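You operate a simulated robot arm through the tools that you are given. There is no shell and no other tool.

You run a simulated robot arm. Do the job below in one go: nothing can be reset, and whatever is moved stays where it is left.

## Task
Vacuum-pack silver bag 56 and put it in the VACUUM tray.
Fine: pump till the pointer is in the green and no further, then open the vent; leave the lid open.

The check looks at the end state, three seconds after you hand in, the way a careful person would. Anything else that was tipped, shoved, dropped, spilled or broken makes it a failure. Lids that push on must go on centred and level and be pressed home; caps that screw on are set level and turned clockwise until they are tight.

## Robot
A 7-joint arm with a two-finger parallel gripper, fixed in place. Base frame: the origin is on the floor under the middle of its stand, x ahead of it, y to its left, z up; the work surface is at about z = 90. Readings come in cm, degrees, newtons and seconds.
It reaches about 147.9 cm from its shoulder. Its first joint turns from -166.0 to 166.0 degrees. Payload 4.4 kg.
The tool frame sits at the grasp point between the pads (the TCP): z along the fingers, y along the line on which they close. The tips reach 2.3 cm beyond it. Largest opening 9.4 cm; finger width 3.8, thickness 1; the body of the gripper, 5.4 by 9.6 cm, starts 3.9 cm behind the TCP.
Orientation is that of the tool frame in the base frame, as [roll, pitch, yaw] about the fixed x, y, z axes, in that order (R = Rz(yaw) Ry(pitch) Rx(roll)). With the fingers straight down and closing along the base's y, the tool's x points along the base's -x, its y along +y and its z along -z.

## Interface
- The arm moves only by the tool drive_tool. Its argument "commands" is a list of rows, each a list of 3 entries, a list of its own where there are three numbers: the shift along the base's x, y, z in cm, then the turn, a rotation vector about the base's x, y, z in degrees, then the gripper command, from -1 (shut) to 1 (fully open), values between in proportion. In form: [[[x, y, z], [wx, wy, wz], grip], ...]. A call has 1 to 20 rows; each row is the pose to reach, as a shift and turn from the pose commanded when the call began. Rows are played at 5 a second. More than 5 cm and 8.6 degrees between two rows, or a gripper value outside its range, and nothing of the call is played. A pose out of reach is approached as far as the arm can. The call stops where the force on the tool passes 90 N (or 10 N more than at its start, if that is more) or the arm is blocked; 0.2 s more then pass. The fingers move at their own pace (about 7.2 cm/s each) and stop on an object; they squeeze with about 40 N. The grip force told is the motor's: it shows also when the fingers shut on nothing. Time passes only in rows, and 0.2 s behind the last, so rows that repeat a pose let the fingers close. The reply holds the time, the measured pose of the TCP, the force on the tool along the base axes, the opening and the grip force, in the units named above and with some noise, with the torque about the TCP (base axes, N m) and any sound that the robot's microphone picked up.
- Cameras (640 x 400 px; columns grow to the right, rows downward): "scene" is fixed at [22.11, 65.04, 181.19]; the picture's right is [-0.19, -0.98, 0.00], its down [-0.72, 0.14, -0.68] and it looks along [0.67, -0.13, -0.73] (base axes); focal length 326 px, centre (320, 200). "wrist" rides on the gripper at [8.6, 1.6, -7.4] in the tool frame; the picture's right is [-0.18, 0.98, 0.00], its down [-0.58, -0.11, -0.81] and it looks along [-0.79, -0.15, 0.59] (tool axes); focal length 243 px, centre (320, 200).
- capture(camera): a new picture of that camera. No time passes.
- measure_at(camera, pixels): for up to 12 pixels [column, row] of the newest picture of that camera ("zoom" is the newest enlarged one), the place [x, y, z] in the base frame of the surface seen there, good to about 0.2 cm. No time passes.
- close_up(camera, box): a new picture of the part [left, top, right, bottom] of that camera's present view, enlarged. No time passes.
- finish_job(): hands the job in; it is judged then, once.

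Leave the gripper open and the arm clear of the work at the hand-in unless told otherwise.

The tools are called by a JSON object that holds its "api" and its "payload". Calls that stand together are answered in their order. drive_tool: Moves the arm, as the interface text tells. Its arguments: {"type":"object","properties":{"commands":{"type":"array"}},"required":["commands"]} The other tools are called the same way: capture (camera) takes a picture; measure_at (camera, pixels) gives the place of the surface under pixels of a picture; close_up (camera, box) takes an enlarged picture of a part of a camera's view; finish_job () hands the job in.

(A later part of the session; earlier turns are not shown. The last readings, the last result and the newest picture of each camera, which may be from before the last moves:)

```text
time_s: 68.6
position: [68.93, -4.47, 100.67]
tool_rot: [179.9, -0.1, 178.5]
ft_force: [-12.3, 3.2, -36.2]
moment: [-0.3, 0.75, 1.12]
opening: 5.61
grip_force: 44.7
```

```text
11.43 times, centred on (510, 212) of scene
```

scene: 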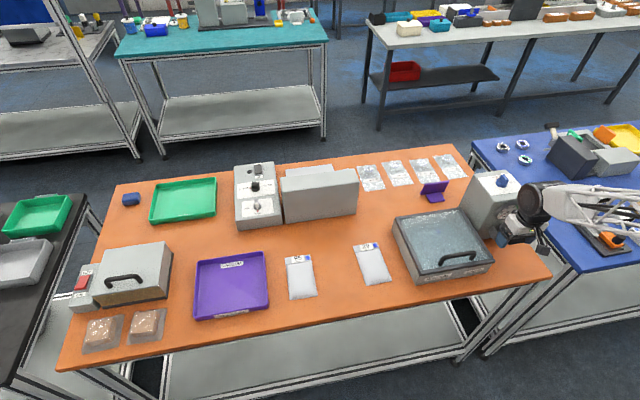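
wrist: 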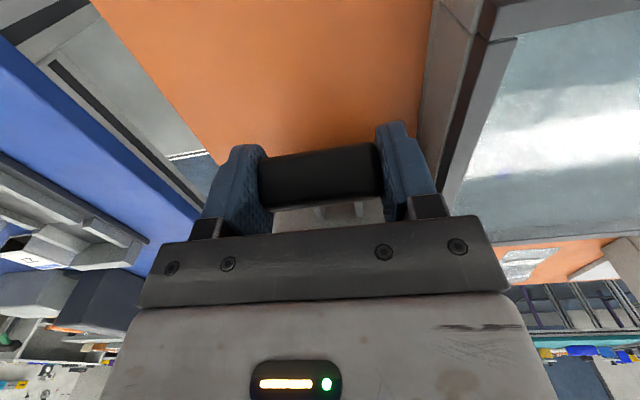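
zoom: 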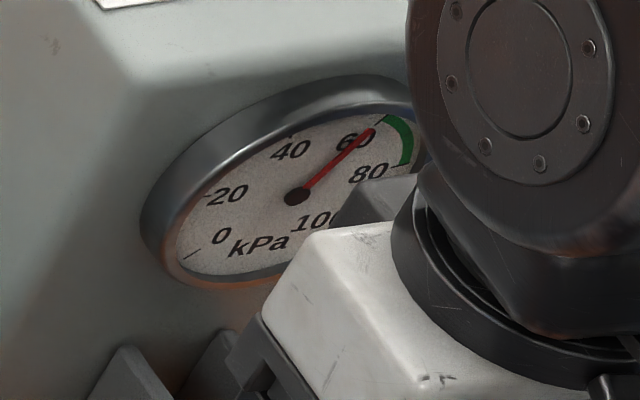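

The needle is right at the 60 mark, the edge of the green. I do part of a fifth stroke and then check so that it sits clearly in the green.

{"api": "drive_tool", "payload": {"commands": [[[-0.27, 0.01, -0.49], [0, 0, 0], -1], [[-0.55, 0.01, -1.07], [0, 0, 0], -1], [[-0.76, 0.02, -1.67], [0, 0, 0], -1], [[-0.93, 0.02, -2.28], [0, 0, 0], -1], [[-1.04, 0.03, -2.93], [0, 0, 0], -1], [[-1.1, 0.03, -3.53], [0, 0, 0], -1], [[-1.12, 0.04, -4.13], [0, 0, 0], -1], [[-1.1, 0.03, -3.53], [0, 0, 0], -1], [[-1.04, 0.03, -2.93], [0, 0, 0], -1], [[-0.93, 0.02, -2.28], [0, 0, 0], -1], [[-0.76, 0.02, -1.67], [0, 0, 0], -1], [[-0.55, 0.01, -1.07], [0, 0, 0], -1], [[-0.27, 0.01, -0.49], [0, 0, 0], -1], [[-0.02, 0, -0.05], [0, 0, 0], -1]]}}

{"api": "close_up", "payload": {"camera": "scene", "box": [490, 195, 530, 230]}}

```text
time_s: 71.6
position: [68.91, -4.37, 100.69]
tool_rot: [179.9, -0.2, 178.5]
ft_force: [-13.7, -0.9, -24.0]
moment: [-0.38, 0.97, 1.19]
opening: 5.65
grip_force: 45.2
```

```text
11.43 times, centred on (510, 212) of scene
```

zoom: 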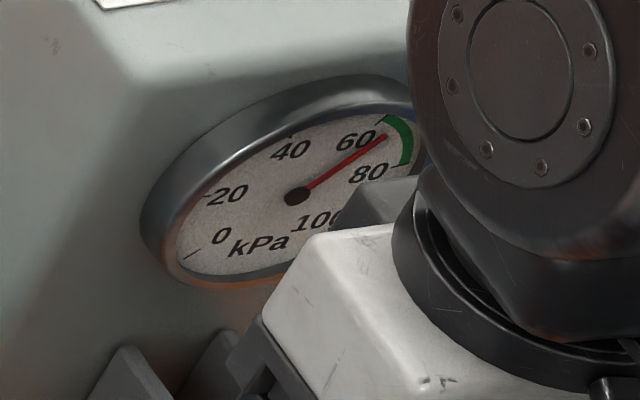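

The needle is now in the green (about 66 kPa), so I stop pumping. I ease the preload slightly, open the fingers and lift away.

{"api": "drive_tool", "payload": {"commands": [[[-0.05, 0, -0.08], [0, 0, 0], -1], [[-0.05, 0, -0.08], [0, 0, 0], 0.3], [[-0.05, 0, -0.08], [0, 0, 0], 0.6], [[-0.05, 0, -0.08], [0, 0, 0], 0.6], [[-0.05, 0, 2], [0, 0, 0], 0.6], [[-0.05, 0, 5], [0, 0, 0], 0.6], [[-0.05, 0, 9], [0, 0, 0], 0.6], [[-0.05, 0, 13], [0, 0, 0], 0.6], [[-0.05, 0, 17], [0, 0, 0], 0.6], [[-0.05, 0, 21], [0, 0, 0], 0.3], [[-0.05, 0, 25], [0, 0, 0], 0], [[-0.05, 0, 29], [0, 0, 0], -0.36]]}}

{"api": "close_up", "payload": {"camera": "scene", "box": [475, 190, 535, 250]}}

{"api": "capture", "payload": {"camera": "scene"}}

```text
time_s: 74.2
position: [69.01, -4.65, 129.73]
tool_rot: [-179.9, -0.1, 178.5]
ft_force: [-0.1, 1.1, -0.6]
moment: [0.01, -0.01, -0.01]
opening: 3.0
grip_force: 0.1
```

```text
6.67 times, centred on (505, 220) of scene
```

zoom: 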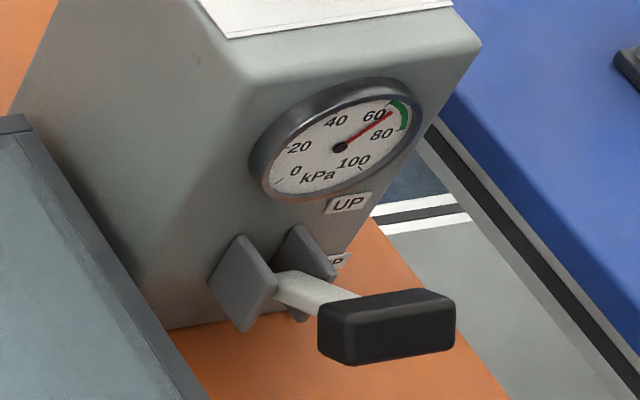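

```text
taken
```

scene: 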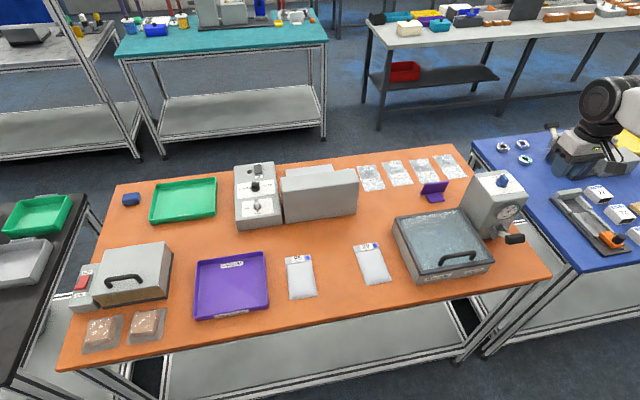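

The needle stays in the green, and the lever rests at UP. Next I open the vent: I go above the knob with fingers closing along y (its bar now lies along x) and descend around it.

{"api": "drive_tool", "payload": {"commands": [[[4, 0.04, 0], [0, 0, 0], -0.36], [[8, 0.04, 0], [0, 0, 0], -0.36], [[12, 0.04, 0], [0, 0, 0], -0.36], [[14.5, 0.04, 0], [0, 0, 0], -0.36], [[14.5, 0.04, -4], [0, 0, 0], -0.36], [[14.5, 0.04, -8], [0, 0, 0], -0.36], [[14.5, 0.04, -12], [0, 0, 0], -0.36], [[14.5, 0.04, -14], [0, 0, 0], -0.36], [[14.5, 0.04, -15.3], [0, 0, 0], -0.36], [[14.5, 0.04, -15.8], [0, 0, 0], -0.36], [[14.5, 0.04, -15.8], [0, 0, 0], -0.36]]}}

{"api": "close_up", "payload": {"camera": "wrist", "box": [160, 0, 480, 240]}}

{"api": "close_up", "payload": {"camera": "scene", "box": [440, 130, 540, 230]}}

```text
time_s: 76.6
position: [83.52, -4.53, 114.08]
tool_rot: [-179.9, 0.0, 178.5]
ft_force: [0.6, 0.2, -0.7]
moment: [-0.03, 0.0, 0.0]
opening: 2.98
grip_force: 0.0
```

```text
1.67 times, centred on (320, 120) of wrist
```

zoom: 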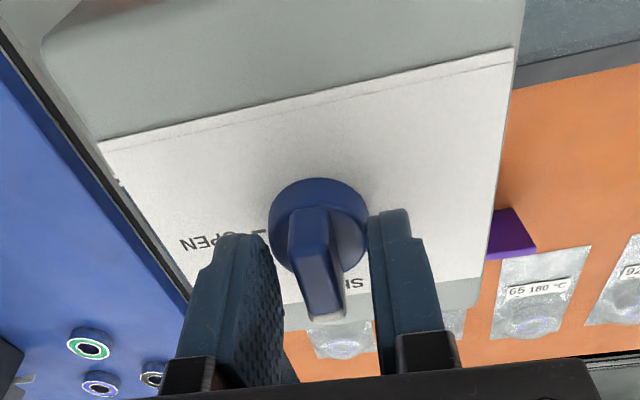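

```text
4.00 times, centred on (490, 180) of scene
```

zoom: 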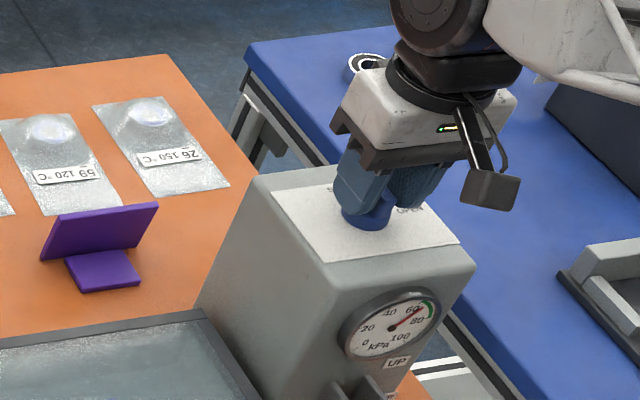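

The fingers straddle the knob and the gauge still reads in the green. I close and check the side forces.

{"api": "drive_tool", "payload": {"commands": [[[0, 0, 0], [0, 0, 0], -1], [[0, 0, 0], [0, 0, 0], -1], [[0, 0, 0], [0, 0, 0], -1], [[0, 0, 0], [0, 0, 0], -1]]}}

```text
time_s: 77.6
position: [83.43, -4.52, 114.08]
tool_rot: [179.9, 0.0, 178.5]
ft_force: [-4.0, -15.4, -1.2]
moment: [-0.24, 0.01, 0.04]
opening: 1.2
grip_force: 44.7
```

Side forces are small (−15 N). I turn −90° (clockwise from above) from SHUT to OPEN.

{"api": "drive_tool", "payload": {"commands": [[[0, -0.03, 0], [0, 0, -7.5], -1], [[0, -0.03, 0], [0, 0, -15], -1], [[0, -0.03, 0], [0, 0, -22.5], -1], [[0, -0.03, 0], [0, 0, -30], -1], [[0, -0.03, 0], [0, 0, -37.5], -1], [[0, -0.03, 0], [0, 0, -45], -1], [[0, -0.03, 0], [0, 0, -52.5], -1], [[0, -0.03, 0], [0, 0, -60], -1], [[0, -0.03, 0], [0, 0, -67.5], -1], [[0, -0.03, 0], [0, 0, -75], -1], [[0, -0.03, 0], [0, 0, -82.5], -1], [[0, -0.03, 0], [0, 0, -88], -1], [[0, -0.03, 0], [0, 0, -91], -1], [[0, -0.03, 0], [0, 0, -91], -1]]}}

{"api": "close_up", "payload": {"camera": "scene", "box": [440, 130, 540, 230]}}

```text
time_s: 80.6
position: [83.55, -4.43, 114.06]
tool_rot: [180.0, 0.0, 87.5]
ft_force: [25.0, 37.0, -11.8]
moment: [0.17, -0.39, 1.54]
opening: 1.22
grip_force: 45.2
```

```text
4.00 times, centred on (490, 180) of scene
```

zoom: 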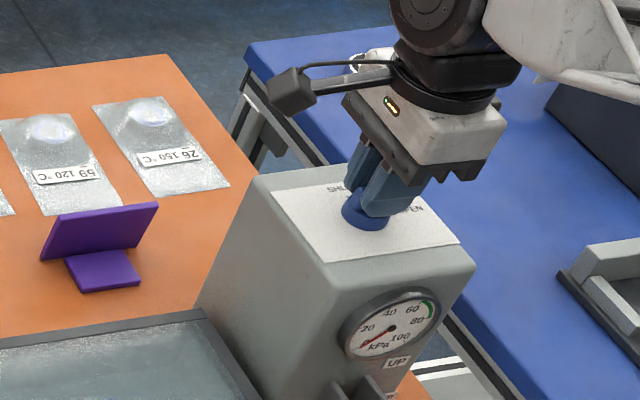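

The gauge dropped to 0: the vent is open. I release, lift, and check the knob.

{"api": "drive_tool", "payload": {"commands": [[[0, 0, 0], [0, 0, 0], -0.36], [[0, 0, 0], [0, 0, 0], -0.36], [[0, 0, 2], [0, 0, 0], -0.36], [[0, 0, 6], [0, 0, 0], -0.36], [[0, 0, 10], [0, 0, 0.5], -0.36], [[0, 0, 14], [0, 0, 1], -0.36], [[0, 0, 18], [0, 0, 1], -0.36]]}}

{"api": "close_up", "payload": {"camera": "scene", "box": [465, 165, 530, 215]}}

{"api": "close_up", "payload": {"camera": "scene", "box": [390, 200, 500, 290]}}

{"api": "measure_at", "payload": {"camera": "zoom", "pixels": [[300, 320], [310, 312], [400, 270], [480, 260], [500, 290], [295, 350], [350, 297], [440, 283], [360, 290], [420, 280]]}}

```text
time_s: 82.2
position: [83.41, -4.69, 132.15]
tool_rot: [-179.9, 0.0, 88.6]
ft_force: [0.0, 0.2, -0.8]
moment: [-0.02, 0.02, 0.01]
opening: 3.0
grip_force: 0.1
```

```text
8.00 times, centred on (498, 190) of scene
```

zoom: 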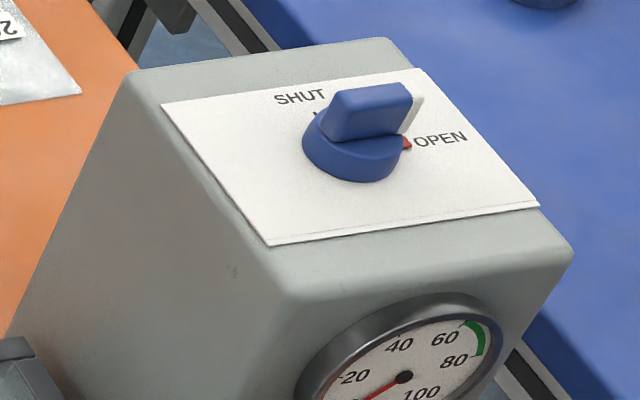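

```text
4.44 times, centred on (445, 245) of scene
```

zoom: 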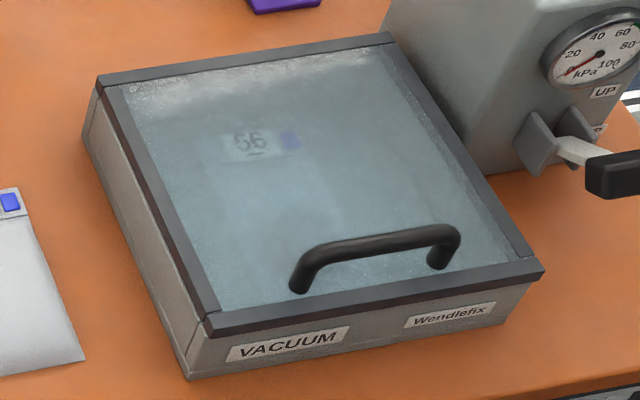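

```text
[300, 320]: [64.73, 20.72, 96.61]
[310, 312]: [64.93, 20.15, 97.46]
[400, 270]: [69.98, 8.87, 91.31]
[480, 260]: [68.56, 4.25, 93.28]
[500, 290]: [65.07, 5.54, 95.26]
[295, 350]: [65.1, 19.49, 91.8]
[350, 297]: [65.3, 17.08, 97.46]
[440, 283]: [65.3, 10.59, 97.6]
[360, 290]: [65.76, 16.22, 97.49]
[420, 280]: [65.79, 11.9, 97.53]
```

The pointer is back at OPEN, gauge 0, lid still closed. I measure the handle bar.

{"api": "measure_at", "payload": {"camera": "zoom", "pixels": [[340, 246], [380, 241], [420, 234], [380, 247], [380, 251], [380, 237], [315, 260], [455, 240], [298, 285], [438, 262], [350, 270], [380, 290]]}}

```text
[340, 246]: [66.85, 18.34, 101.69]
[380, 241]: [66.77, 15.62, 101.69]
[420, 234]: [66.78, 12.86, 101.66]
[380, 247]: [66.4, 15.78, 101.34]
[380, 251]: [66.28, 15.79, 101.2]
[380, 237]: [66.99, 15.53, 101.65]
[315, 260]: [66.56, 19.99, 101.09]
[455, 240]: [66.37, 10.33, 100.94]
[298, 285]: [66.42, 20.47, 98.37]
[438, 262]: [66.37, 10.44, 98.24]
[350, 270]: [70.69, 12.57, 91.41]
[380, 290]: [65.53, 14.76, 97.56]
```

The bar's centre is about (66.85, 15.4, 101.0). I move in front of it with the gripper tilted 53.5° (fingers pointing forward-down), fingers at 2.2 cm opening, stopping ~8 cm short.

{"api": "drive_tool", "payload": {"commands": [[[-3, 2.6, 0], [0, 0, 0], -0.53], [[-6, 5.2, 0], [0, -7, 0], -0.53], [[-9, 7.8, 0], [0, -14, 0], -0.53], [[-12, 10.4, -1], [0, -21, 0], -0.53], [[-15, 13, -2], [0, -28, 0], -0.53], [[-18, 15.6, -4], [0, -35, 0], -0.53], [[-20.5, 18, -7], [0, -42, 0], -0.53], [[-23.2, 19.9, -10], [0, -49, 0], -0.53], [[-23.2, 19.9, -14], [0, -53.5, 0], -0.53], [[-23.2, 19.9, -18], [0, -53.5, 0], -0.53], [[-23.2, 19.9, -22], [0, -53.5, 0], -0.53], [[-23.2, 19.9, -26.2], [0, -53.5, 0], -0.53], [[-23.2, 19.9, -26.2], [0, -53.5, 0], -0.53]]}}

{"api": "capture", "payload": {"camera": "wrist"}}

{"api": "close_up", "payload": {"camera": "scene", "box": [380, 180, 540, 300]}}

```text
time_s: 85.0
position: [60.14, 15.34, 105.72]
tool_rot: [126.5, -1.2, 89.1]
ft_force: [0.7, -0.7, -0.4]
moment: [-0.03, 0.0, -0.02]
opening: 2.22
grip_force: 0.0
```

```text
taken
```

wrist: 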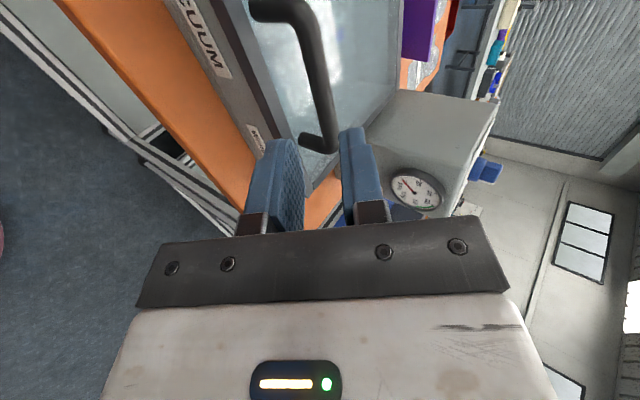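

```text
3.33 times, centred on (460, 240) of scene
```

zoom: 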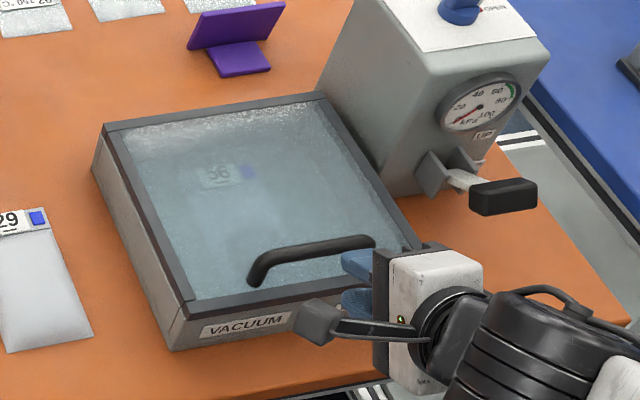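

I verify the bar's place from this view before advancing.

{"api": "measure_at", "payload": {"camera": "wrist", "pixels": [[318, 90], [311, 50], [325, 120], [312, 90], [325, 90], [272, 100], [285, 190], [350, 170]]}}

```text
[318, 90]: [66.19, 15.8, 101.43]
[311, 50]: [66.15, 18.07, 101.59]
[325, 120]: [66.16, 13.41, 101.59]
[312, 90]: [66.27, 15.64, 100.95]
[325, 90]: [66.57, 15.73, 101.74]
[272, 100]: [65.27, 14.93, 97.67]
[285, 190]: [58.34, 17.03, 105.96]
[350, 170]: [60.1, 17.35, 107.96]
```

The bar's centre is about (66.8, 101.05), on my line. I advance along the finger direction so the fingers go above and below the bar.

{"api": "drive_tool", "payload": {"commands": [[[1.6, 0, -1.16], [0, 0, 0], -0.53], [[3.2, 0, -2.32], [0, 0, 0], -0.53], [[4.4, 0, -3.22], [0, 0, 0], -0.53], [[5.4, 0, -3.97], [0, 0, 0], -0.53], [[6.4, 0, -4.7], [0, 0, 0], -0.53], [[6.4, 0, -4.7], [0, 0, 0], -0.6], [[6.4, 0, -4.7], [0, 0, 0], -0.6]]}}

{"api": "capture", "payload": {"camera": "wrist"}}

{"api": "close_up", "payload": {"camera": "scene", "box": [400, 200, 500, 290]}}

```text
time_s: 86.6
position: [66.68, 15.47, 101.14]
tool_rot: [126.4, -1.2, 89.0]
ft_force: [0.5, 0.1, 0.0]
moment: [0.0, -0.03, 0.04]
opening: 1.87
grip_force: 0.2
```

```text
taken
```

wrist: 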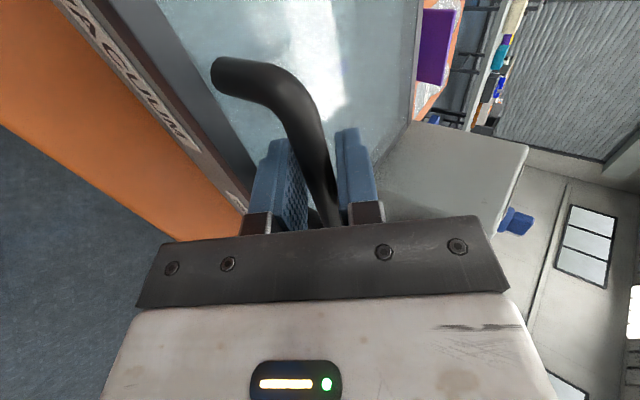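

```text
4.44 times, centred on (450, 245) of scene
```

zoom: 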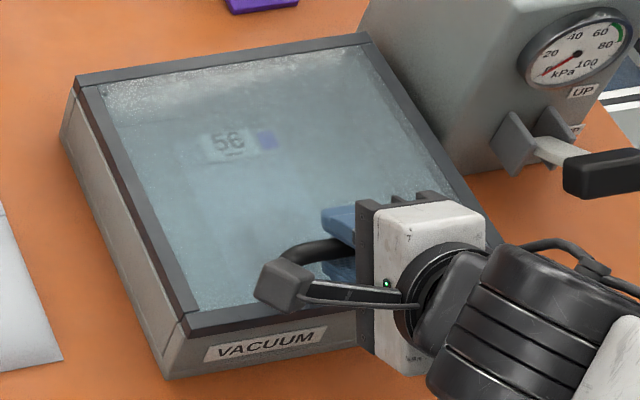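

The bar is between the fingers with no contact force. I start lifting the lid along the reverse arc, first 20°.

{"api": "drive_tool", "payload": {"commands": [[[0.49, -0.01, 1.76], [0, 2.7, 0], -0.6], [[1.13, -0.03, 3.47], [0, 5.4, 0], -0.6], [[1.92, -0.05, 5.13], [0, 8.1, 0], -0.6], [[2.84, -0.07, 6.7], [0, 10.8, 0], -0.6], [[2.84, -0.07, 6.7], [0, 10.8, 0], -0.6]]}}

{"api": "capture", "payload": {"camera": "wrist"}}

{"api": "close_up", "payload": {"camera": "scene", "box": [380, 170, 540, 300]}}

```text
time_s: 87.8
position: [69.63, 15.3, 107.93]
tool_rot: [137.3, -1.0, 88.9]
ft_force: [-2.6, 0.2, -1.1]
moment: [-0.01, 0.0, 0.03]
opening: 1.98
grip_force: 1.9
```

```text
taken
```

wrist: 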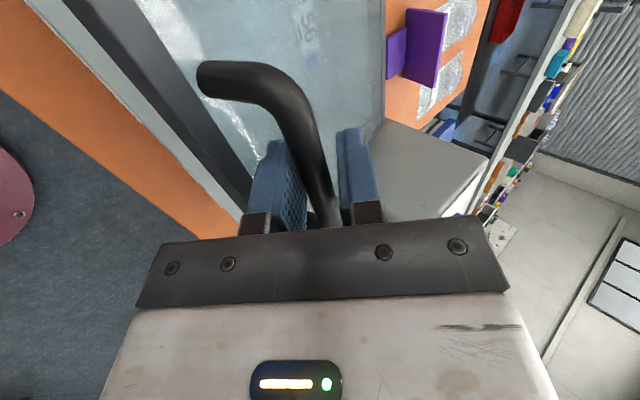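

```text
3.08 times, centred on (460, 235) of scene
```

zoom: 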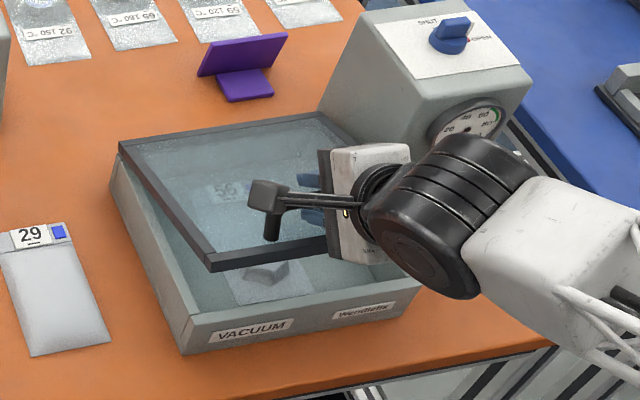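

The lid is coming up well. I continue the arc until it is about vertical.

{"api": "drive_tool", "payload": {"commands": [[[1.07, -0.03, 1.49], [0, 2.7, 0], -0.6], [[2.25, -0.06, 2.88], [0, 5.4, 0], -0.6], [[3.56, -0.09, 4.16], [0, 8.1, 0], -0.6], [[4.97, -0.13, 5.32], [0, 10.8, 0], -0.6], [[6.48, -0.17, 6.36], [0, 13.5, 0], -0.6], [[8.07, -0.21, 7.26], [0, 16.1, 0], -0.6], [[9.73, -0.25, 8.02], [0, 18.8, 0], -0.6], [[11.45, -0.3, 8.63], [0, 21.5, 0], -0.6], [[13.23, -0.34, 9.09], [0, 24.2, 0], -0.6], [[15.03, -0.39, 9.39], [0, 26.9, 0], -0.6], [[16.85, -0.44, 9.53], [0, 29.5, 0], -0.6], [[18.68, -0.49, 9.52], [0, 32.2, 0], -0.6], [[20.5, -0.53, 9.34], [0, 34.8, 0], -0.6]]}}

{"api": "capture", "payload": {"camera": "wrist"}}

{"api": "close_up", "payload": {"camera": "scene", "box": [380, 130, 540, 290]}}

```text
time_s: 90.6
position: [90.0, 14.76, 117.29]
tool_rot: [172.2, -0.2, 88.4]
ft_force: [0.0, 0.2, 1.2]
moment: [-0.01, 0.0, -0.01]
opening: 1.85
grip_force: 0.1
```

```text
taken
```

wrist: 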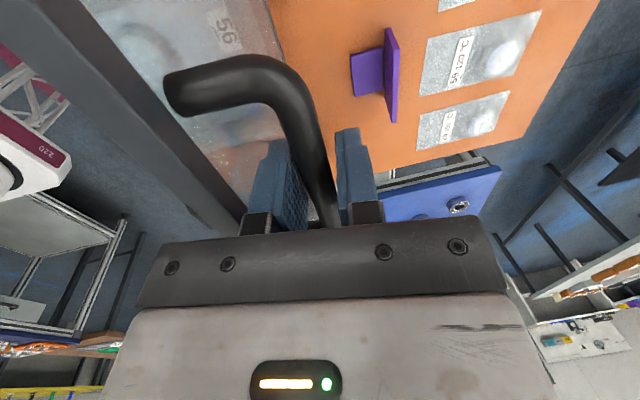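

```text
2.50 times, centred on (460, 210) of scene
```

zoom: 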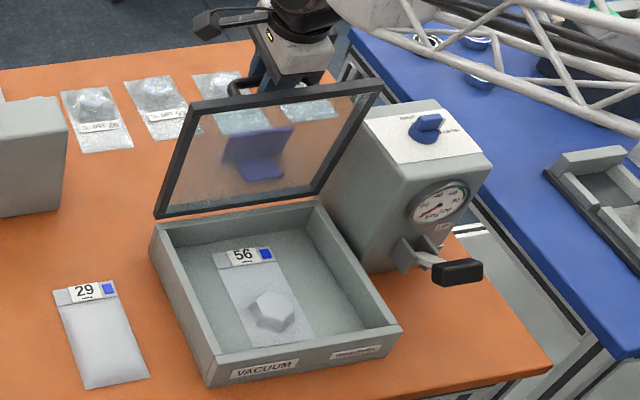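

Bag 56 is now visibly vacuum-packed around its contents. I finish the last degrees to the lid's open stop.

{"api": "drive_tool", "payload": {"commands": [[[0.9, -0.02, -0.14], [0, 1.3, 0], -0.6], [[1.8, -0.05, -0.33], [0, 2.6, 0], -0.6], [[2.7, -0.07, -0.56], [0, 4, 0], -0.6], [[3.56, -0.09, -0.82], [0, 5.3, 0], -0.6], [[4.2, -0.11, -1.03], [0, 6.6, 0], -0.6], [[4.7, -0.12, -1.22], [0, 7.9, 0], -0.6], [[4.7, -0.12, -1.22], [0, 7.9, 0], -0.6]]}}

{"api": "close_up", "payload": {"camera": "scene", "box": [380, 130, 540, 290]}}

{"api": "capture", "payload": {"camera": "wrist"}}

```text
time_s: 92.2
position: [94.72, 14.57, 116.08]
tool_rot: [-180.0, -0.1, 88.6]
ft_force: [-0.1, 0.8, 0.5]
moment: [0.02, 0.0, 0.0]
opening: 1.88
grip_force: 0.1
```

```text
2.50 times, centred on (460, 210) of scene
```

zoom: 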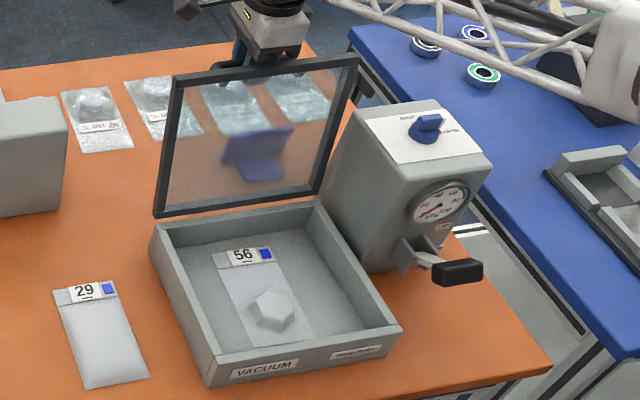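

```text
taken
```

wrist: 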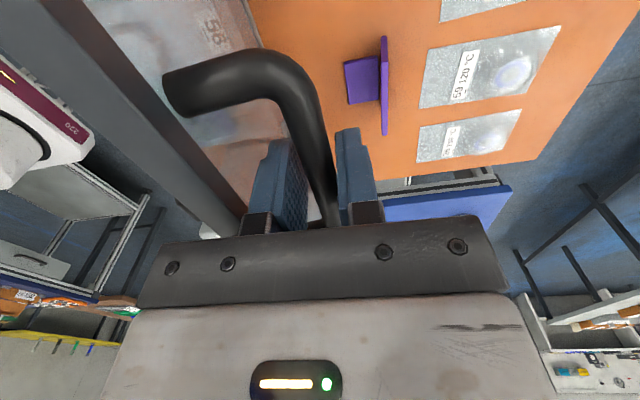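

The lid leans back as at the start. I widen the fingers a little and rise straight off the bar, then verify that the lid stays.

{"api": "drive_tool", "payload": {"commands": [[[0.15, 0, 0], [0, 0, 0], -0.5], [[0.15, 0, 0], [0, 0, 0], -0.42], [[0.15, 0, 2], [0, 0, 0], -0.42], [[0.15, 0, 5], [0, 0, 0], -0.42], [[0.15, 0, 9], [0, 0, 0], -0.42], [[0.15, 0, 13], [0, 0, 0], -0.42], [[0.15, 0, 17], [0, 0, 0], -0.42], [[0.15, 0, 21], [0, 0, 0], -0.42]]}}

{"api": "capture", "payload": {"camera": "scene"}}

{"api": "close_up", "payload": {"camera": "scene", "box": [380, 140, 500, 290]}}

```text
time_s: 94.0
position: [94.76, 14.83, 136.91]
tool_rot: [-179.9, 0.0, 88.5]
ft_force: [-0.5, 0.6, -0.6]
moment: [-0.03, 0.04, 0.01]
opening: 2.74
grip_force: 0.1
```

```text
taken
```

scene: 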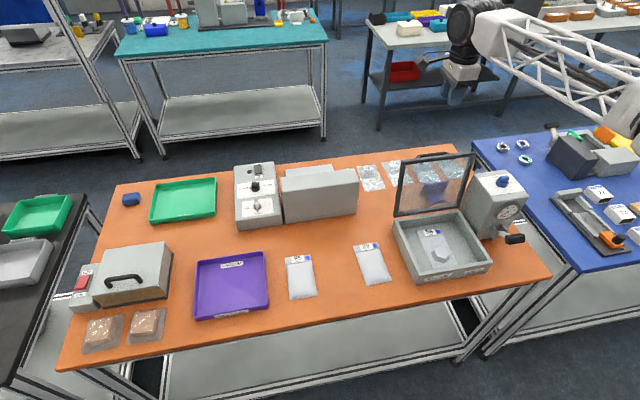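

```text
2.67 times, centred on (440, 215) of scene
```

zoom: 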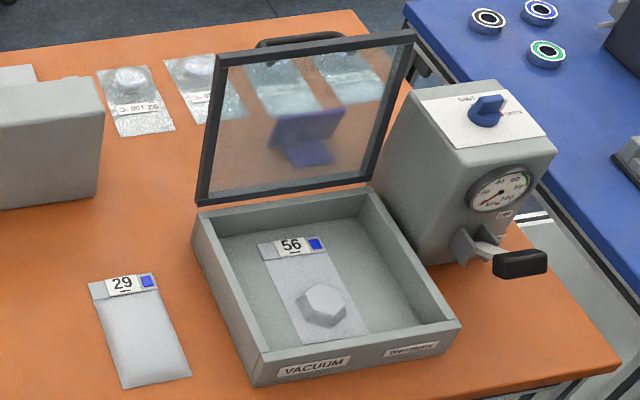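

The lid stays open. I look at the packed bag closely.

{"api": "close_up", "payload": {"camera": "scene", "box": [410, 220, 470, 275]}}

{"api": "measure_at", "payload": {"camera": "zoom", "pixels": [[290, 270], [240, 235], [340, 245], [255, 295], [335, 310], [370, 275], [300, 315], [150, 100], [330, 75], [270, 360], [415, 330], [220, 270]]}}

```text
7.27 times, centred on (440, 248) of scene
```

zoom: 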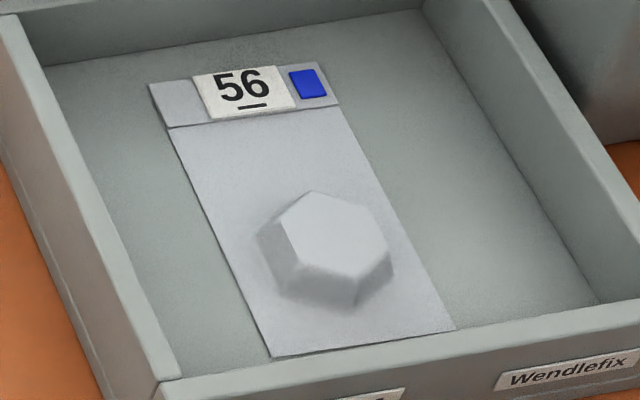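

```text
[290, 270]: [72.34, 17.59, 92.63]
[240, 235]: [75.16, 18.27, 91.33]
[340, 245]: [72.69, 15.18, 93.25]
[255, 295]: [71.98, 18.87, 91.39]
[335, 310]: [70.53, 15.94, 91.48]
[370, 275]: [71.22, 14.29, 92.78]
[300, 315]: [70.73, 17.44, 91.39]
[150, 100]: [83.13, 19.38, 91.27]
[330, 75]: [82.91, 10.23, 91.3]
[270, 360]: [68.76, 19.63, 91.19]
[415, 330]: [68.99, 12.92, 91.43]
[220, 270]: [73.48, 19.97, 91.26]
```

The contents show as a hexagonal lump around (73, 15.8), top z≈93.2, on the flat bag. I turn the gripper back to closing along y and go above it to look.

{"api": "drive_tool", "payload": {"commands": [[[-1, 0.1, 1], [0, 0, 7.5], -0.2], [[-3, 0.2, 1], [0, 0, 15], 0], [[-5, 0.3, 1], [0, 0, 22.5], 0.4], [[-7, 0.4, 1], [0, 0, 30], 0.6], [[-9, 0.5, 1], [0, 0, 37.5], 0.6], [[-11, 0.6, 1], [0, 0, 45], 0.6], [[-13, 0.7, 1], [0, 0, 52.5], 0.6], [[-15, 0.8, 1], [0, 0, 60], 0.6], [[-17, 0.9, 1], [0, 0, 67.5], 0.6], [[-19, 1, 0], [0, 0, 75], 0.6], [[-20.5, 1, -3], [0, 0, 82.5], 0.6], [[-21.7, 1, -6], [0, 0, 90], 0.6], [[-21.7, 1, -10], [0, 0, 90], 0.6], [[-21.7, 1, -14], [0, 0, 90], 0.6], [[-21.7, 1, -18], [0, 0, 90], 0.6], [[-21.7, 1, -22], [0, 0, 90], 0.6], [[-21.7, 1, -25], [0, 0, 90], 0.6]]}}

{"api": "capture", "payload": {"camera": "wrist"}}

{"api": "close_up", "payload": {"camera": "wrist", "box": [220, 0, 420, 140]}}

```text
time_s: 97.6
position: [73.11, 15.62, 111.91]
tool_rot: [180.0, 0.0, 178.5]
ft_force: [-0.5, -0.1, 0.8]
moment: [0.03, 0.01, 0.06]
opening: 7.51
grip_force: 0.1
```

```text
taken
```

wrist: 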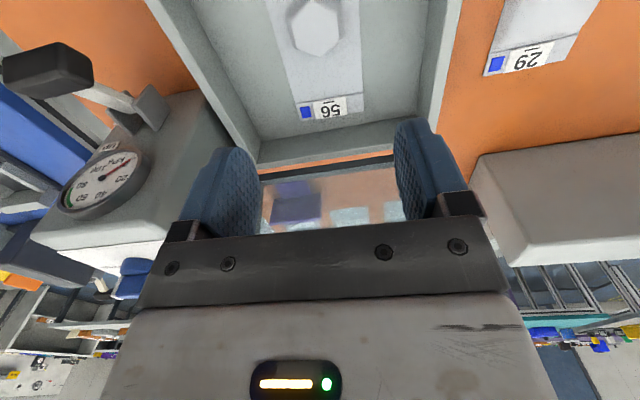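

```text
2.86 times, centred on (320, 70) of wrist
```

zoom: 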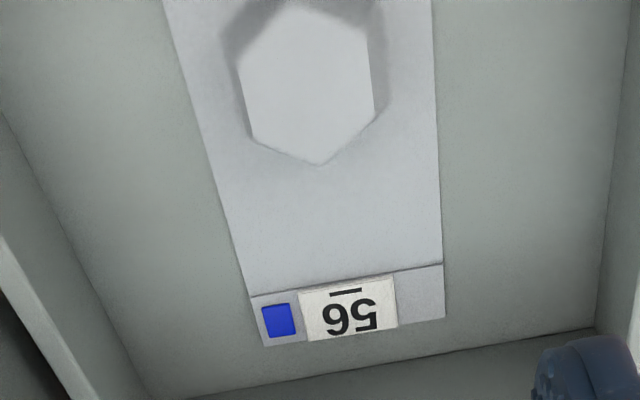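

The hexagon has flat sides facing ±y, good for my grip. I measure its flats and corners.

{"api": "measure_at", "payload": {"camera": "zoom", "pixels": [[247, 90], [367, 75], [243, 60], [252, 130], [363, 40], [370, 108], [318, 155], [300, 12], [310, 85], [237, 90], [382, 85], [235, 150]]}}

{"api": "measure_at", "payload": {"camera": "zoom", "pixels": [[200, 100], [438, 100], [225, 200], [442, 250], [258, 300], [440, 310], [228, 60], [390, 90], [232, 130], [384, 60]]}}

```text
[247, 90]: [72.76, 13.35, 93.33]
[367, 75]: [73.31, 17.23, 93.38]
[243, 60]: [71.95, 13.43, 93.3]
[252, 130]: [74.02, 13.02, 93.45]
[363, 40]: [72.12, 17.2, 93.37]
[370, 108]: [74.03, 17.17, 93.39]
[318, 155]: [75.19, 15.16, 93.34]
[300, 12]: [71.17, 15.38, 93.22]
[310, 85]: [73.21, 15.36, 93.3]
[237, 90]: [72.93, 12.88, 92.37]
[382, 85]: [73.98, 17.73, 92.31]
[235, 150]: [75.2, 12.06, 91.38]
```

```text
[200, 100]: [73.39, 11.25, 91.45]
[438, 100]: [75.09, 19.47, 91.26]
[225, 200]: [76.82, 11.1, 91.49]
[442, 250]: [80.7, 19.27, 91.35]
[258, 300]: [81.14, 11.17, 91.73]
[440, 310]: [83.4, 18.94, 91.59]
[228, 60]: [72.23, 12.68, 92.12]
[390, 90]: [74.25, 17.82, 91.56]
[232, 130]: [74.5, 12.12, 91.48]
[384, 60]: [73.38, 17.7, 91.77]
```

The lump's flats are ~4.0 cm apart at the top and ~5.3 cm at the base, centred at (73.1, 15.25). I descend with 6.6 cm opening to z≈94.0 so the tips are just above the bag sheet.

{"api": "drive_tool", "payload": {"commands": [[[0, -0.4, 0], [0, 0, 0], 0.4], [[0, -0.4, -4], [0, 0, 0], 0.4], [[0, -0.4, -8], [0, 0, 0], 0.4], [[0, -0.4, -12], [0, 0, 0], 0.4], [[0, -0.4, -15], [0, 0, 0], 0.4], [[0, -0.4, -17], [0, 0, 0], 0.4], [[0, -0.4, -17.8], [0, 0, 0], 0.4], [[0, -0.4, -18.05], [0, 0, 0], 0.4], [[0, -0.4, -18.05], [0, 0, 0], 0.4]]}}

{"api": "capture", "payload": {"camera": "wrist"}}

{"api": "close_up", "payload": {"camera": "scene", "box": [390, 180, 500, 290]}}

```text
time_s: 99.6
position: [73.14, 15.29, 93.84]
tool_rot: [179.9, 0.0, 178.5]
ft_force: [-0.2, -0.2, 0.5]
moment: [0.04, -0.01, 0.0]
opening: 6.56
grip_force: 0.0
```

```text
taken
```

wrist: 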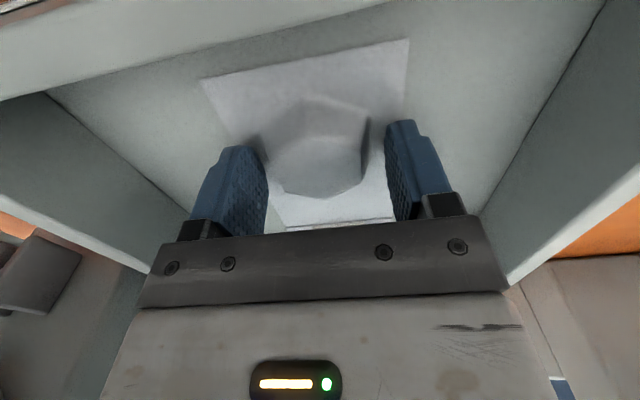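

```text
3.64 times, centred on (445, 235) of scene
```

zoom: 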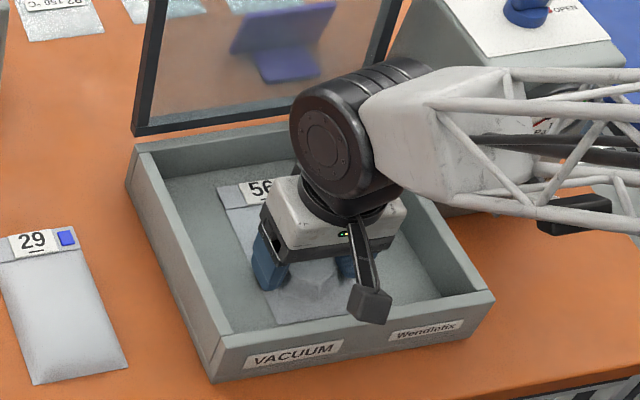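

The lump is between the fingers. I close on it.

{"api": "drive_tool", "payload": {"commands": [[[0, 0, 0], [0, 0, 0], 0.2], [[0, 0, 0], [0, 0, 0], 0], [[0, 0, 0], [0, 0, 0], -1], [[0, 0, 0], [0, 0, 0], -1], [[0, 0, 0], [0, 0, 0], -1]]}}

{"api": "close_up", "payload": {"camera": "wrist", "box": [150, 0, 500, 240]}}

```text
time_s: 100.8
position: [73.03, 15.33, 93.88]
tool_rot: [180.0, 0.0, 178.4]
ft_force: [0.1, 0.8, 1.3]
moment: [0.0, 0.0, 0.02]
opening: 4.68
grip_force: 39.8
```

```text
1.67 times, centred on (325, 120) of wrist
```

zoom: 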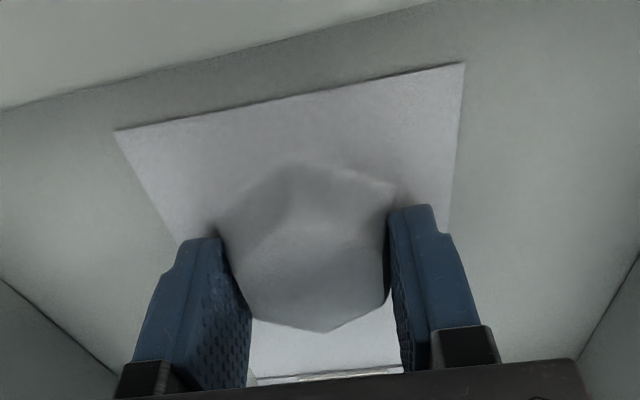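

Gripped at 4.68 cm with 39.8 N. I lift slowly in small steps.

{"api": "drive_tool", "payload": {"commands": [[[0, 0, 0.2], [0, 0, 0], -1], [[0, 0, 0.5], [0, 0, 0], -1], [[0, 0, 0.9], [0, 0, 0], -1], [[0, 0, 1.4], [0, 0, 0], -1], [[0, 0, 2], [0, 0, 0], -1], [[0, 0, 2], [0, 0, 0], -1]]}}

{"api": "capture", "payload": {"camera": "wrist"}}

{"api": "close_up", "payload": {"camera": "scene", "box": [390, 180, 500, 290]}}

```text
time_s: 102.2
position: [73.12, 15.35, 95.86]
tool_rot: [-180.0, -0.1, 178.5]
ft_force: [-0.6, -0.8, -1.0]
moment: [-0.01, 0.04, -0.01]
opening: 4.68
grip_force: 39.8
```

```text
taken
```

wrist: 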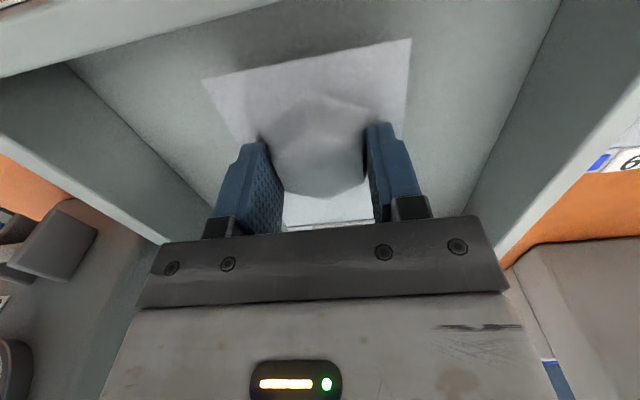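

```text
3.64 times, centred on (445, 235) of scene
```

zoom: 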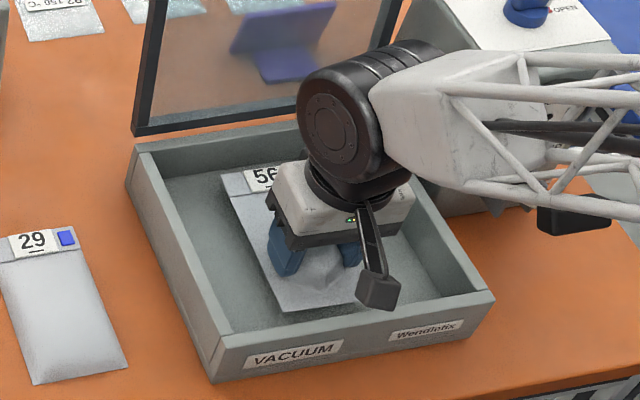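

The bag rises with the grip steady. I lift to a safe height and measure the tray and the gray machine near the path.

{"api": "drive_tool", "payload": {"commands": [[[0, 0, 1], [0, 0, 0], -1], [[0, 0, 3], [0, 0, 0], -1], [[0, 0, 5.5], [0, 0, 0], -1], [[0, 0, 8], [0, 0, 0], -1], [[0, 0, 11], [0, 0, 0], -1], [[0, 0, 14], [0, 0, 0], -1], [[0, 0, 16], [0, 0, 0], -1]]}}

{"api": "close_up", "payload": {"camera": "scene", "box": [180, 230, 290, 330]}}

{"api": "measure_at", "payload": {"camera": "zoom", "pixels": [[100, 155], [495, 115], [515, 300], [95, 350], [130, 170], [475, 140], [490, 290], [130, 330], [300, 230], [300, 140], [300, 320], [110, 250]]}}

{"api": "capture", "payload": {"camera": "scene"}}

{"api": "measure_at", "payload": {"camera": "scene", "pixels": [[285, 190], [285, 220], [355, 185], [355, 210], [320, 180], [255, 180], [245, 225], [110, 300], [125, 260], [170, 250]]}}

```text
time_s: 103.8
position: [73.0, 15.22, 111.91]
tool_rot: [-180.0, 0.0, 178.5]
ft_force: [-1.2, 0.0, -0.7]
moment: [-0.01, 0.05, -0.02]
opening: 4.72
grip_force: 40.4
```

```text
4.00 times, centred on (235, 280) of scene
```

zoom: 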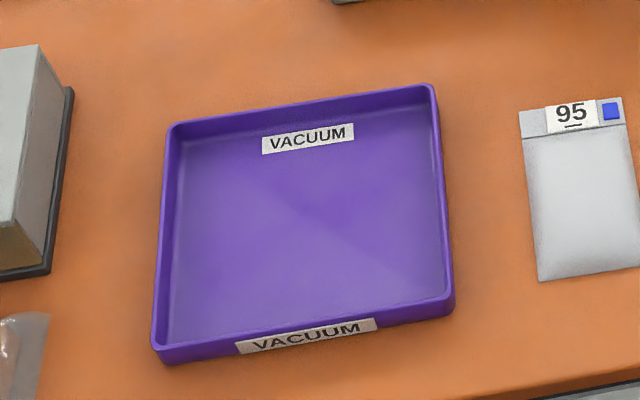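

```text
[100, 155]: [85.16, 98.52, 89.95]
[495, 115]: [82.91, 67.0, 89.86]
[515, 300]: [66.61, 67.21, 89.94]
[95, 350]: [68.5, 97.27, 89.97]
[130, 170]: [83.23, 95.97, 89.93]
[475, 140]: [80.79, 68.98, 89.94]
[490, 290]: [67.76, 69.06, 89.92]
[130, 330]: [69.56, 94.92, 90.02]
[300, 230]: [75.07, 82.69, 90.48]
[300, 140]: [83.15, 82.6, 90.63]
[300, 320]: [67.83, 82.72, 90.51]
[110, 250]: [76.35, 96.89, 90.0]
```

```text
taken
```

scene: 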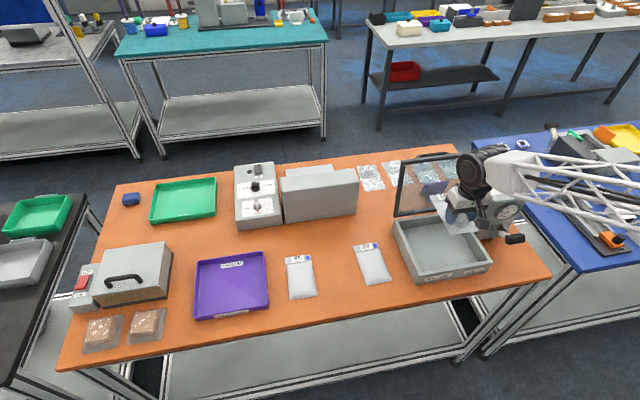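

```text
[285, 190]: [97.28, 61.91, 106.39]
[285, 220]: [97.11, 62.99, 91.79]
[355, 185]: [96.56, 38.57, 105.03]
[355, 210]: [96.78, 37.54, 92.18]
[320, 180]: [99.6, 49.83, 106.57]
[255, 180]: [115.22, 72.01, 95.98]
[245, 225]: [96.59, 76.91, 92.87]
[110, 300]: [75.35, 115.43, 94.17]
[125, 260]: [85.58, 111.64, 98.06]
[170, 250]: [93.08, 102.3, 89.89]
```

The gray machines start at x≥96.5, clear of my path. I measure the tray's rim.

{"api": "close_up", "payload": {"camera": "scene", "box": [180, 230, 290, 330]}}

{"api": "measure_at", "payload": {"camera": "zoom", "pixels": [[176, 126], [430, 88], [450, 298], [155, 348], [168, 240], [440, 190], [300, 106], [300, 328], [185, 240], [430, 200], [200, 320], [420, 290]]}}

```text
4.00 times, centred on (235, 280) of scene
```

zoom: 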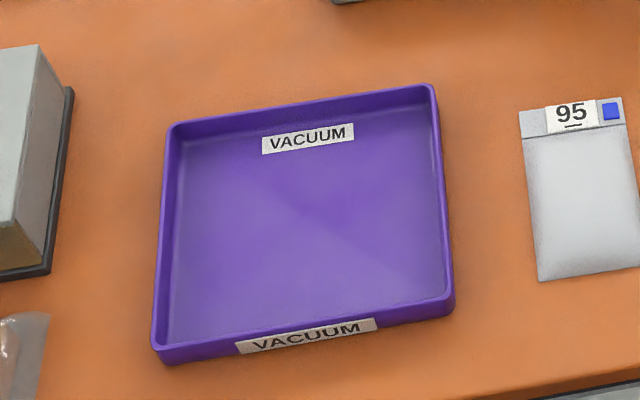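

```text
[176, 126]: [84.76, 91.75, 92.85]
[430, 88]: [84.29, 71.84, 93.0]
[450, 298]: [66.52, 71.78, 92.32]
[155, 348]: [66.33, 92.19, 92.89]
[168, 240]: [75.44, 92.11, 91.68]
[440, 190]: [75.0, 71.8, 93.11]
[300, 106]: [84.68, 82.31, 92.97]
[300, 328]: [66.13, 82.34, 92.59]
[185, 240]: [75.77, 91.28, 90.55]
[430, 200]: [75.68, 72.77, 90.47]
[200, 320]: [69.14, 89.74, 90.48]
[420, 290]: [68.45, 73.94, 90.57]
```

The tray's inside spans x 66.9–84.2, y 72.4–91.4, floor 90.5, rim 93. I carry the bag at z≈112 toward (72.65, 82) so that its middle will be near the tray's centre.

{"api": "drive_tool", "payload": {"commands": [[[0, 1.5, 0], [0, 0, 0], -1], [[0, 4, 0], [0, 0, 0], -1], [[-0.05, 7.5, 0], [0, 0, 0], -1], [[-0.05, 11, 0], [0, 0, 0], -1], [[-0.1, 14.7, 0], [0, 0, 0], -1], [[-0.1, 18.4, 0], [0, 0, 0], -1], [[-0.1, 22.1, 0], [0, 0, 0], -1], [[-0.15, 25.8, 0], [0, 0, 0], -1], [[-0.15, 29.5, 0], [0, 0, 0], -1], [[-0.2, 33.2, 0], [0, 0, 0], -1], [[-0.2, 36.9, 0], [0, 0, 0], -1], [[-0.2, 40.6, 0], [0, 0, 0], -1], [[-0.25, 44.3, 0], [0, 0, 0], -1], [[-0.25, 48, 0], [0, 0, 0], -1], [[-0.3, 51.7, 0], [0, 0, 0], -1], [[-0.3, 55.4, 0], [0, 0, 0], -1], [[-0.35, 59.1, 0], [0, 0, 0], -1], [[-0.35, 62.3, 0], [0, 0, 0], -1], [[-0.4, 65, 0], [0, 0, 0], -1], [[-0.4, 66.75, 0], [0, 0, 0], -1]]}}

{"api": "capture", "payload": {"camera": "wrist"}}

{"api": "capture", "payload": {"camera": "scene"}}

{"api": "close_up", "payload": {"camera": "scene", "box": [170, 180, 310, 330]}}

```text
time_s: 108.0
position: [72.71, 82.1, 112.1]
tool_rot: [180.0, 0.0, 178.5]
ft_force: [0.0, 0.1, -0.8]
moment: [0.02, 0.0, -0.01]
opening: 4.69
grip_force: 40.4
```

```text
taken
```

wrist: 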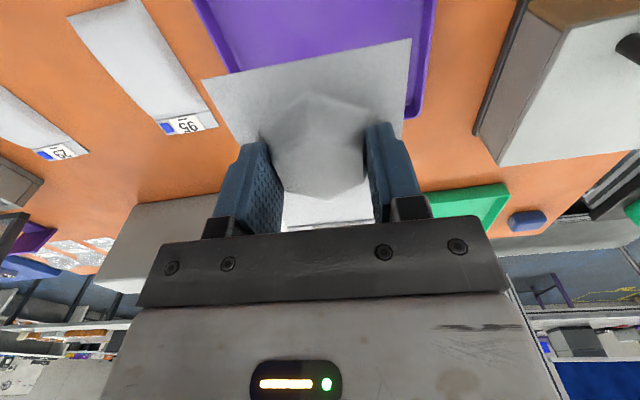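

```text
taken
```

scene: 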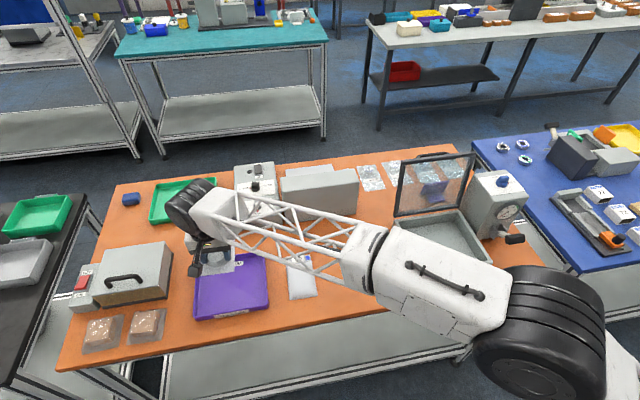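

```text
2.67 times, centred on (240, 255) of scene
```

zoom: 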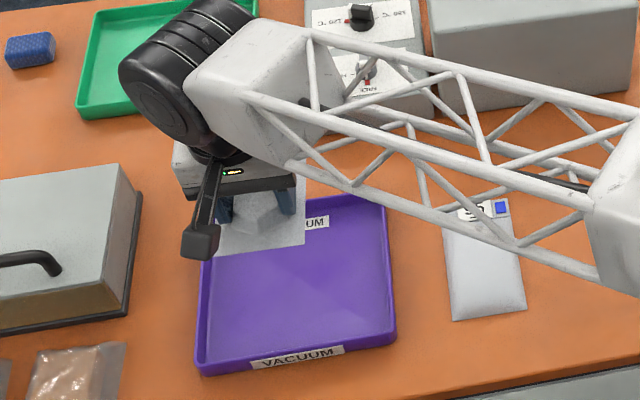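

The bag is level over the tray. I lower it to just above the tray floor.

{"api": "drive_tool", "payload": {"commands": [[[0, 0, -2], [0, 0, 0], -1], [[0, 0, -5], [0, 0, 0], -1], [[0, 0, -8], [0, 0, 0], -1], [[0, 0, -11], [0, 0, 0], -1], [[0, 0, -14], [0, 0, 0], -1], [[0, 0, -16], [0, 0, 0], -1], [[0, 0, -17.3], [0, 0, 0], -1], [[0, 0, -18], [0, 0, 0], -1], [[0, 0, -18.4], [0, 0, 0], -1], [[0, 0, -18.4], [0, 0, 0], -1]]}}

{"api": "capture", "payload": {"camera": "wrist"}}

{"api": "close_up", "payload": {"camera": "scene", "box": [170, 200, 300, 330]}}

```text
time_s: 110.2
position: [72.8, 82.12, 93.4]
tool_rot: [179.9, -0.1, 178.4]
ft_force: [0.0, 0.7, -1.5]
moment: [-0.02, 0.0, -0.01]
opening: 4.71
grip_force: 40.2
```

```text
taken
```

wrist: 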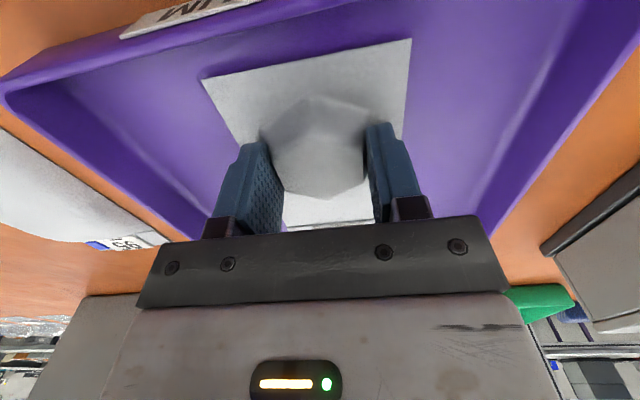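

```text
3.08 times, centred on (235, 265) of scene
```

zoom: 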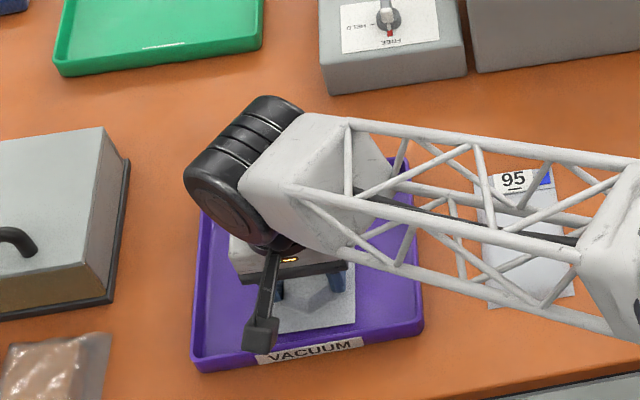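

Inside the tray, no contact yet. I go down in 0.1 cm steps to feel the tray floor.

{"api": "drive_tool", "payload": {"commands": [[[0, 0, -0.1], [0, 0, 0], -1], [[0, 0, -0.2], [0, 0, 0], -1], [[0, 0, -0.2], [0, 0, 0], -1]]}}

{"api": "drive_tool", "payload": {"commands": [[[0, 0, -0.08], [0, 0, 0], -1], [[0, 0, -0.08], [0, 0, 0], -1]]}}

```text
time_s: 111.0
position: [72.82, 81.98, 93.39]
tool_rot: [179.9, 0.0, 178.5]
ft_force: [0.6, -0.1, -1.7]
moment: [-0.03, 0.04, 0.01]
opening: 4.68
grip_force: 40.3
```

```text
time_s: 111.6
position: [72.87, 82.01, 93.3]
tool_rot: [-180.0, 0.0, 178.6]
ft_force: [0.0, 0.2, 0.9]
moment: [-0.06, -0.14, -0.08]
opening: 4.67
grip_force: 40.2
```

First light contact. I go down another 0.04 cm and open the fingers slowly.

{"api": "drive_tool", "payload": {"commands": [[[0, 0, -0.04], [0, 0, 0], -1], [[0, 0, -0.04], [0, 0, 0], 0.1], [[0, 0, -0.04], [0, 0, 0], 0.25], [[0, 0, -0.04], [0, 0, 0], 0.4], [[0, 0, -0.04], [0, 0, 0], 0.4]]}}

{"api": "capture", "payload": {"camera": "wrist"}}

```text
time_s: 112.8
position: [72.72, 82.23, 93.15]
tool_rot: [-179.9, -0.1, 178.5]
ft_force: [0.6, 0.0, -0.4]
moment: [-0.01, -0.01, -0.01]
opening: 6.59
grip_force: 0.1
```

```text
taken
```

wrist: 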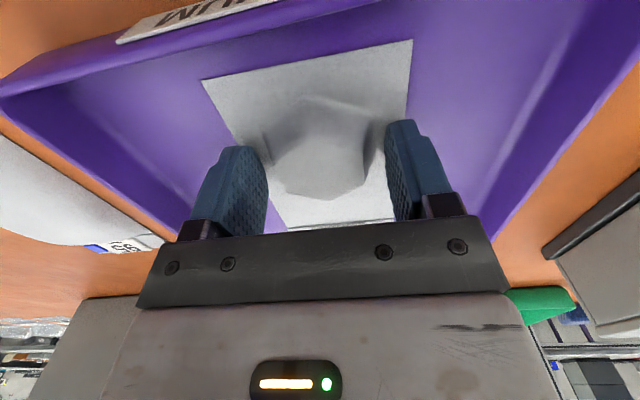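

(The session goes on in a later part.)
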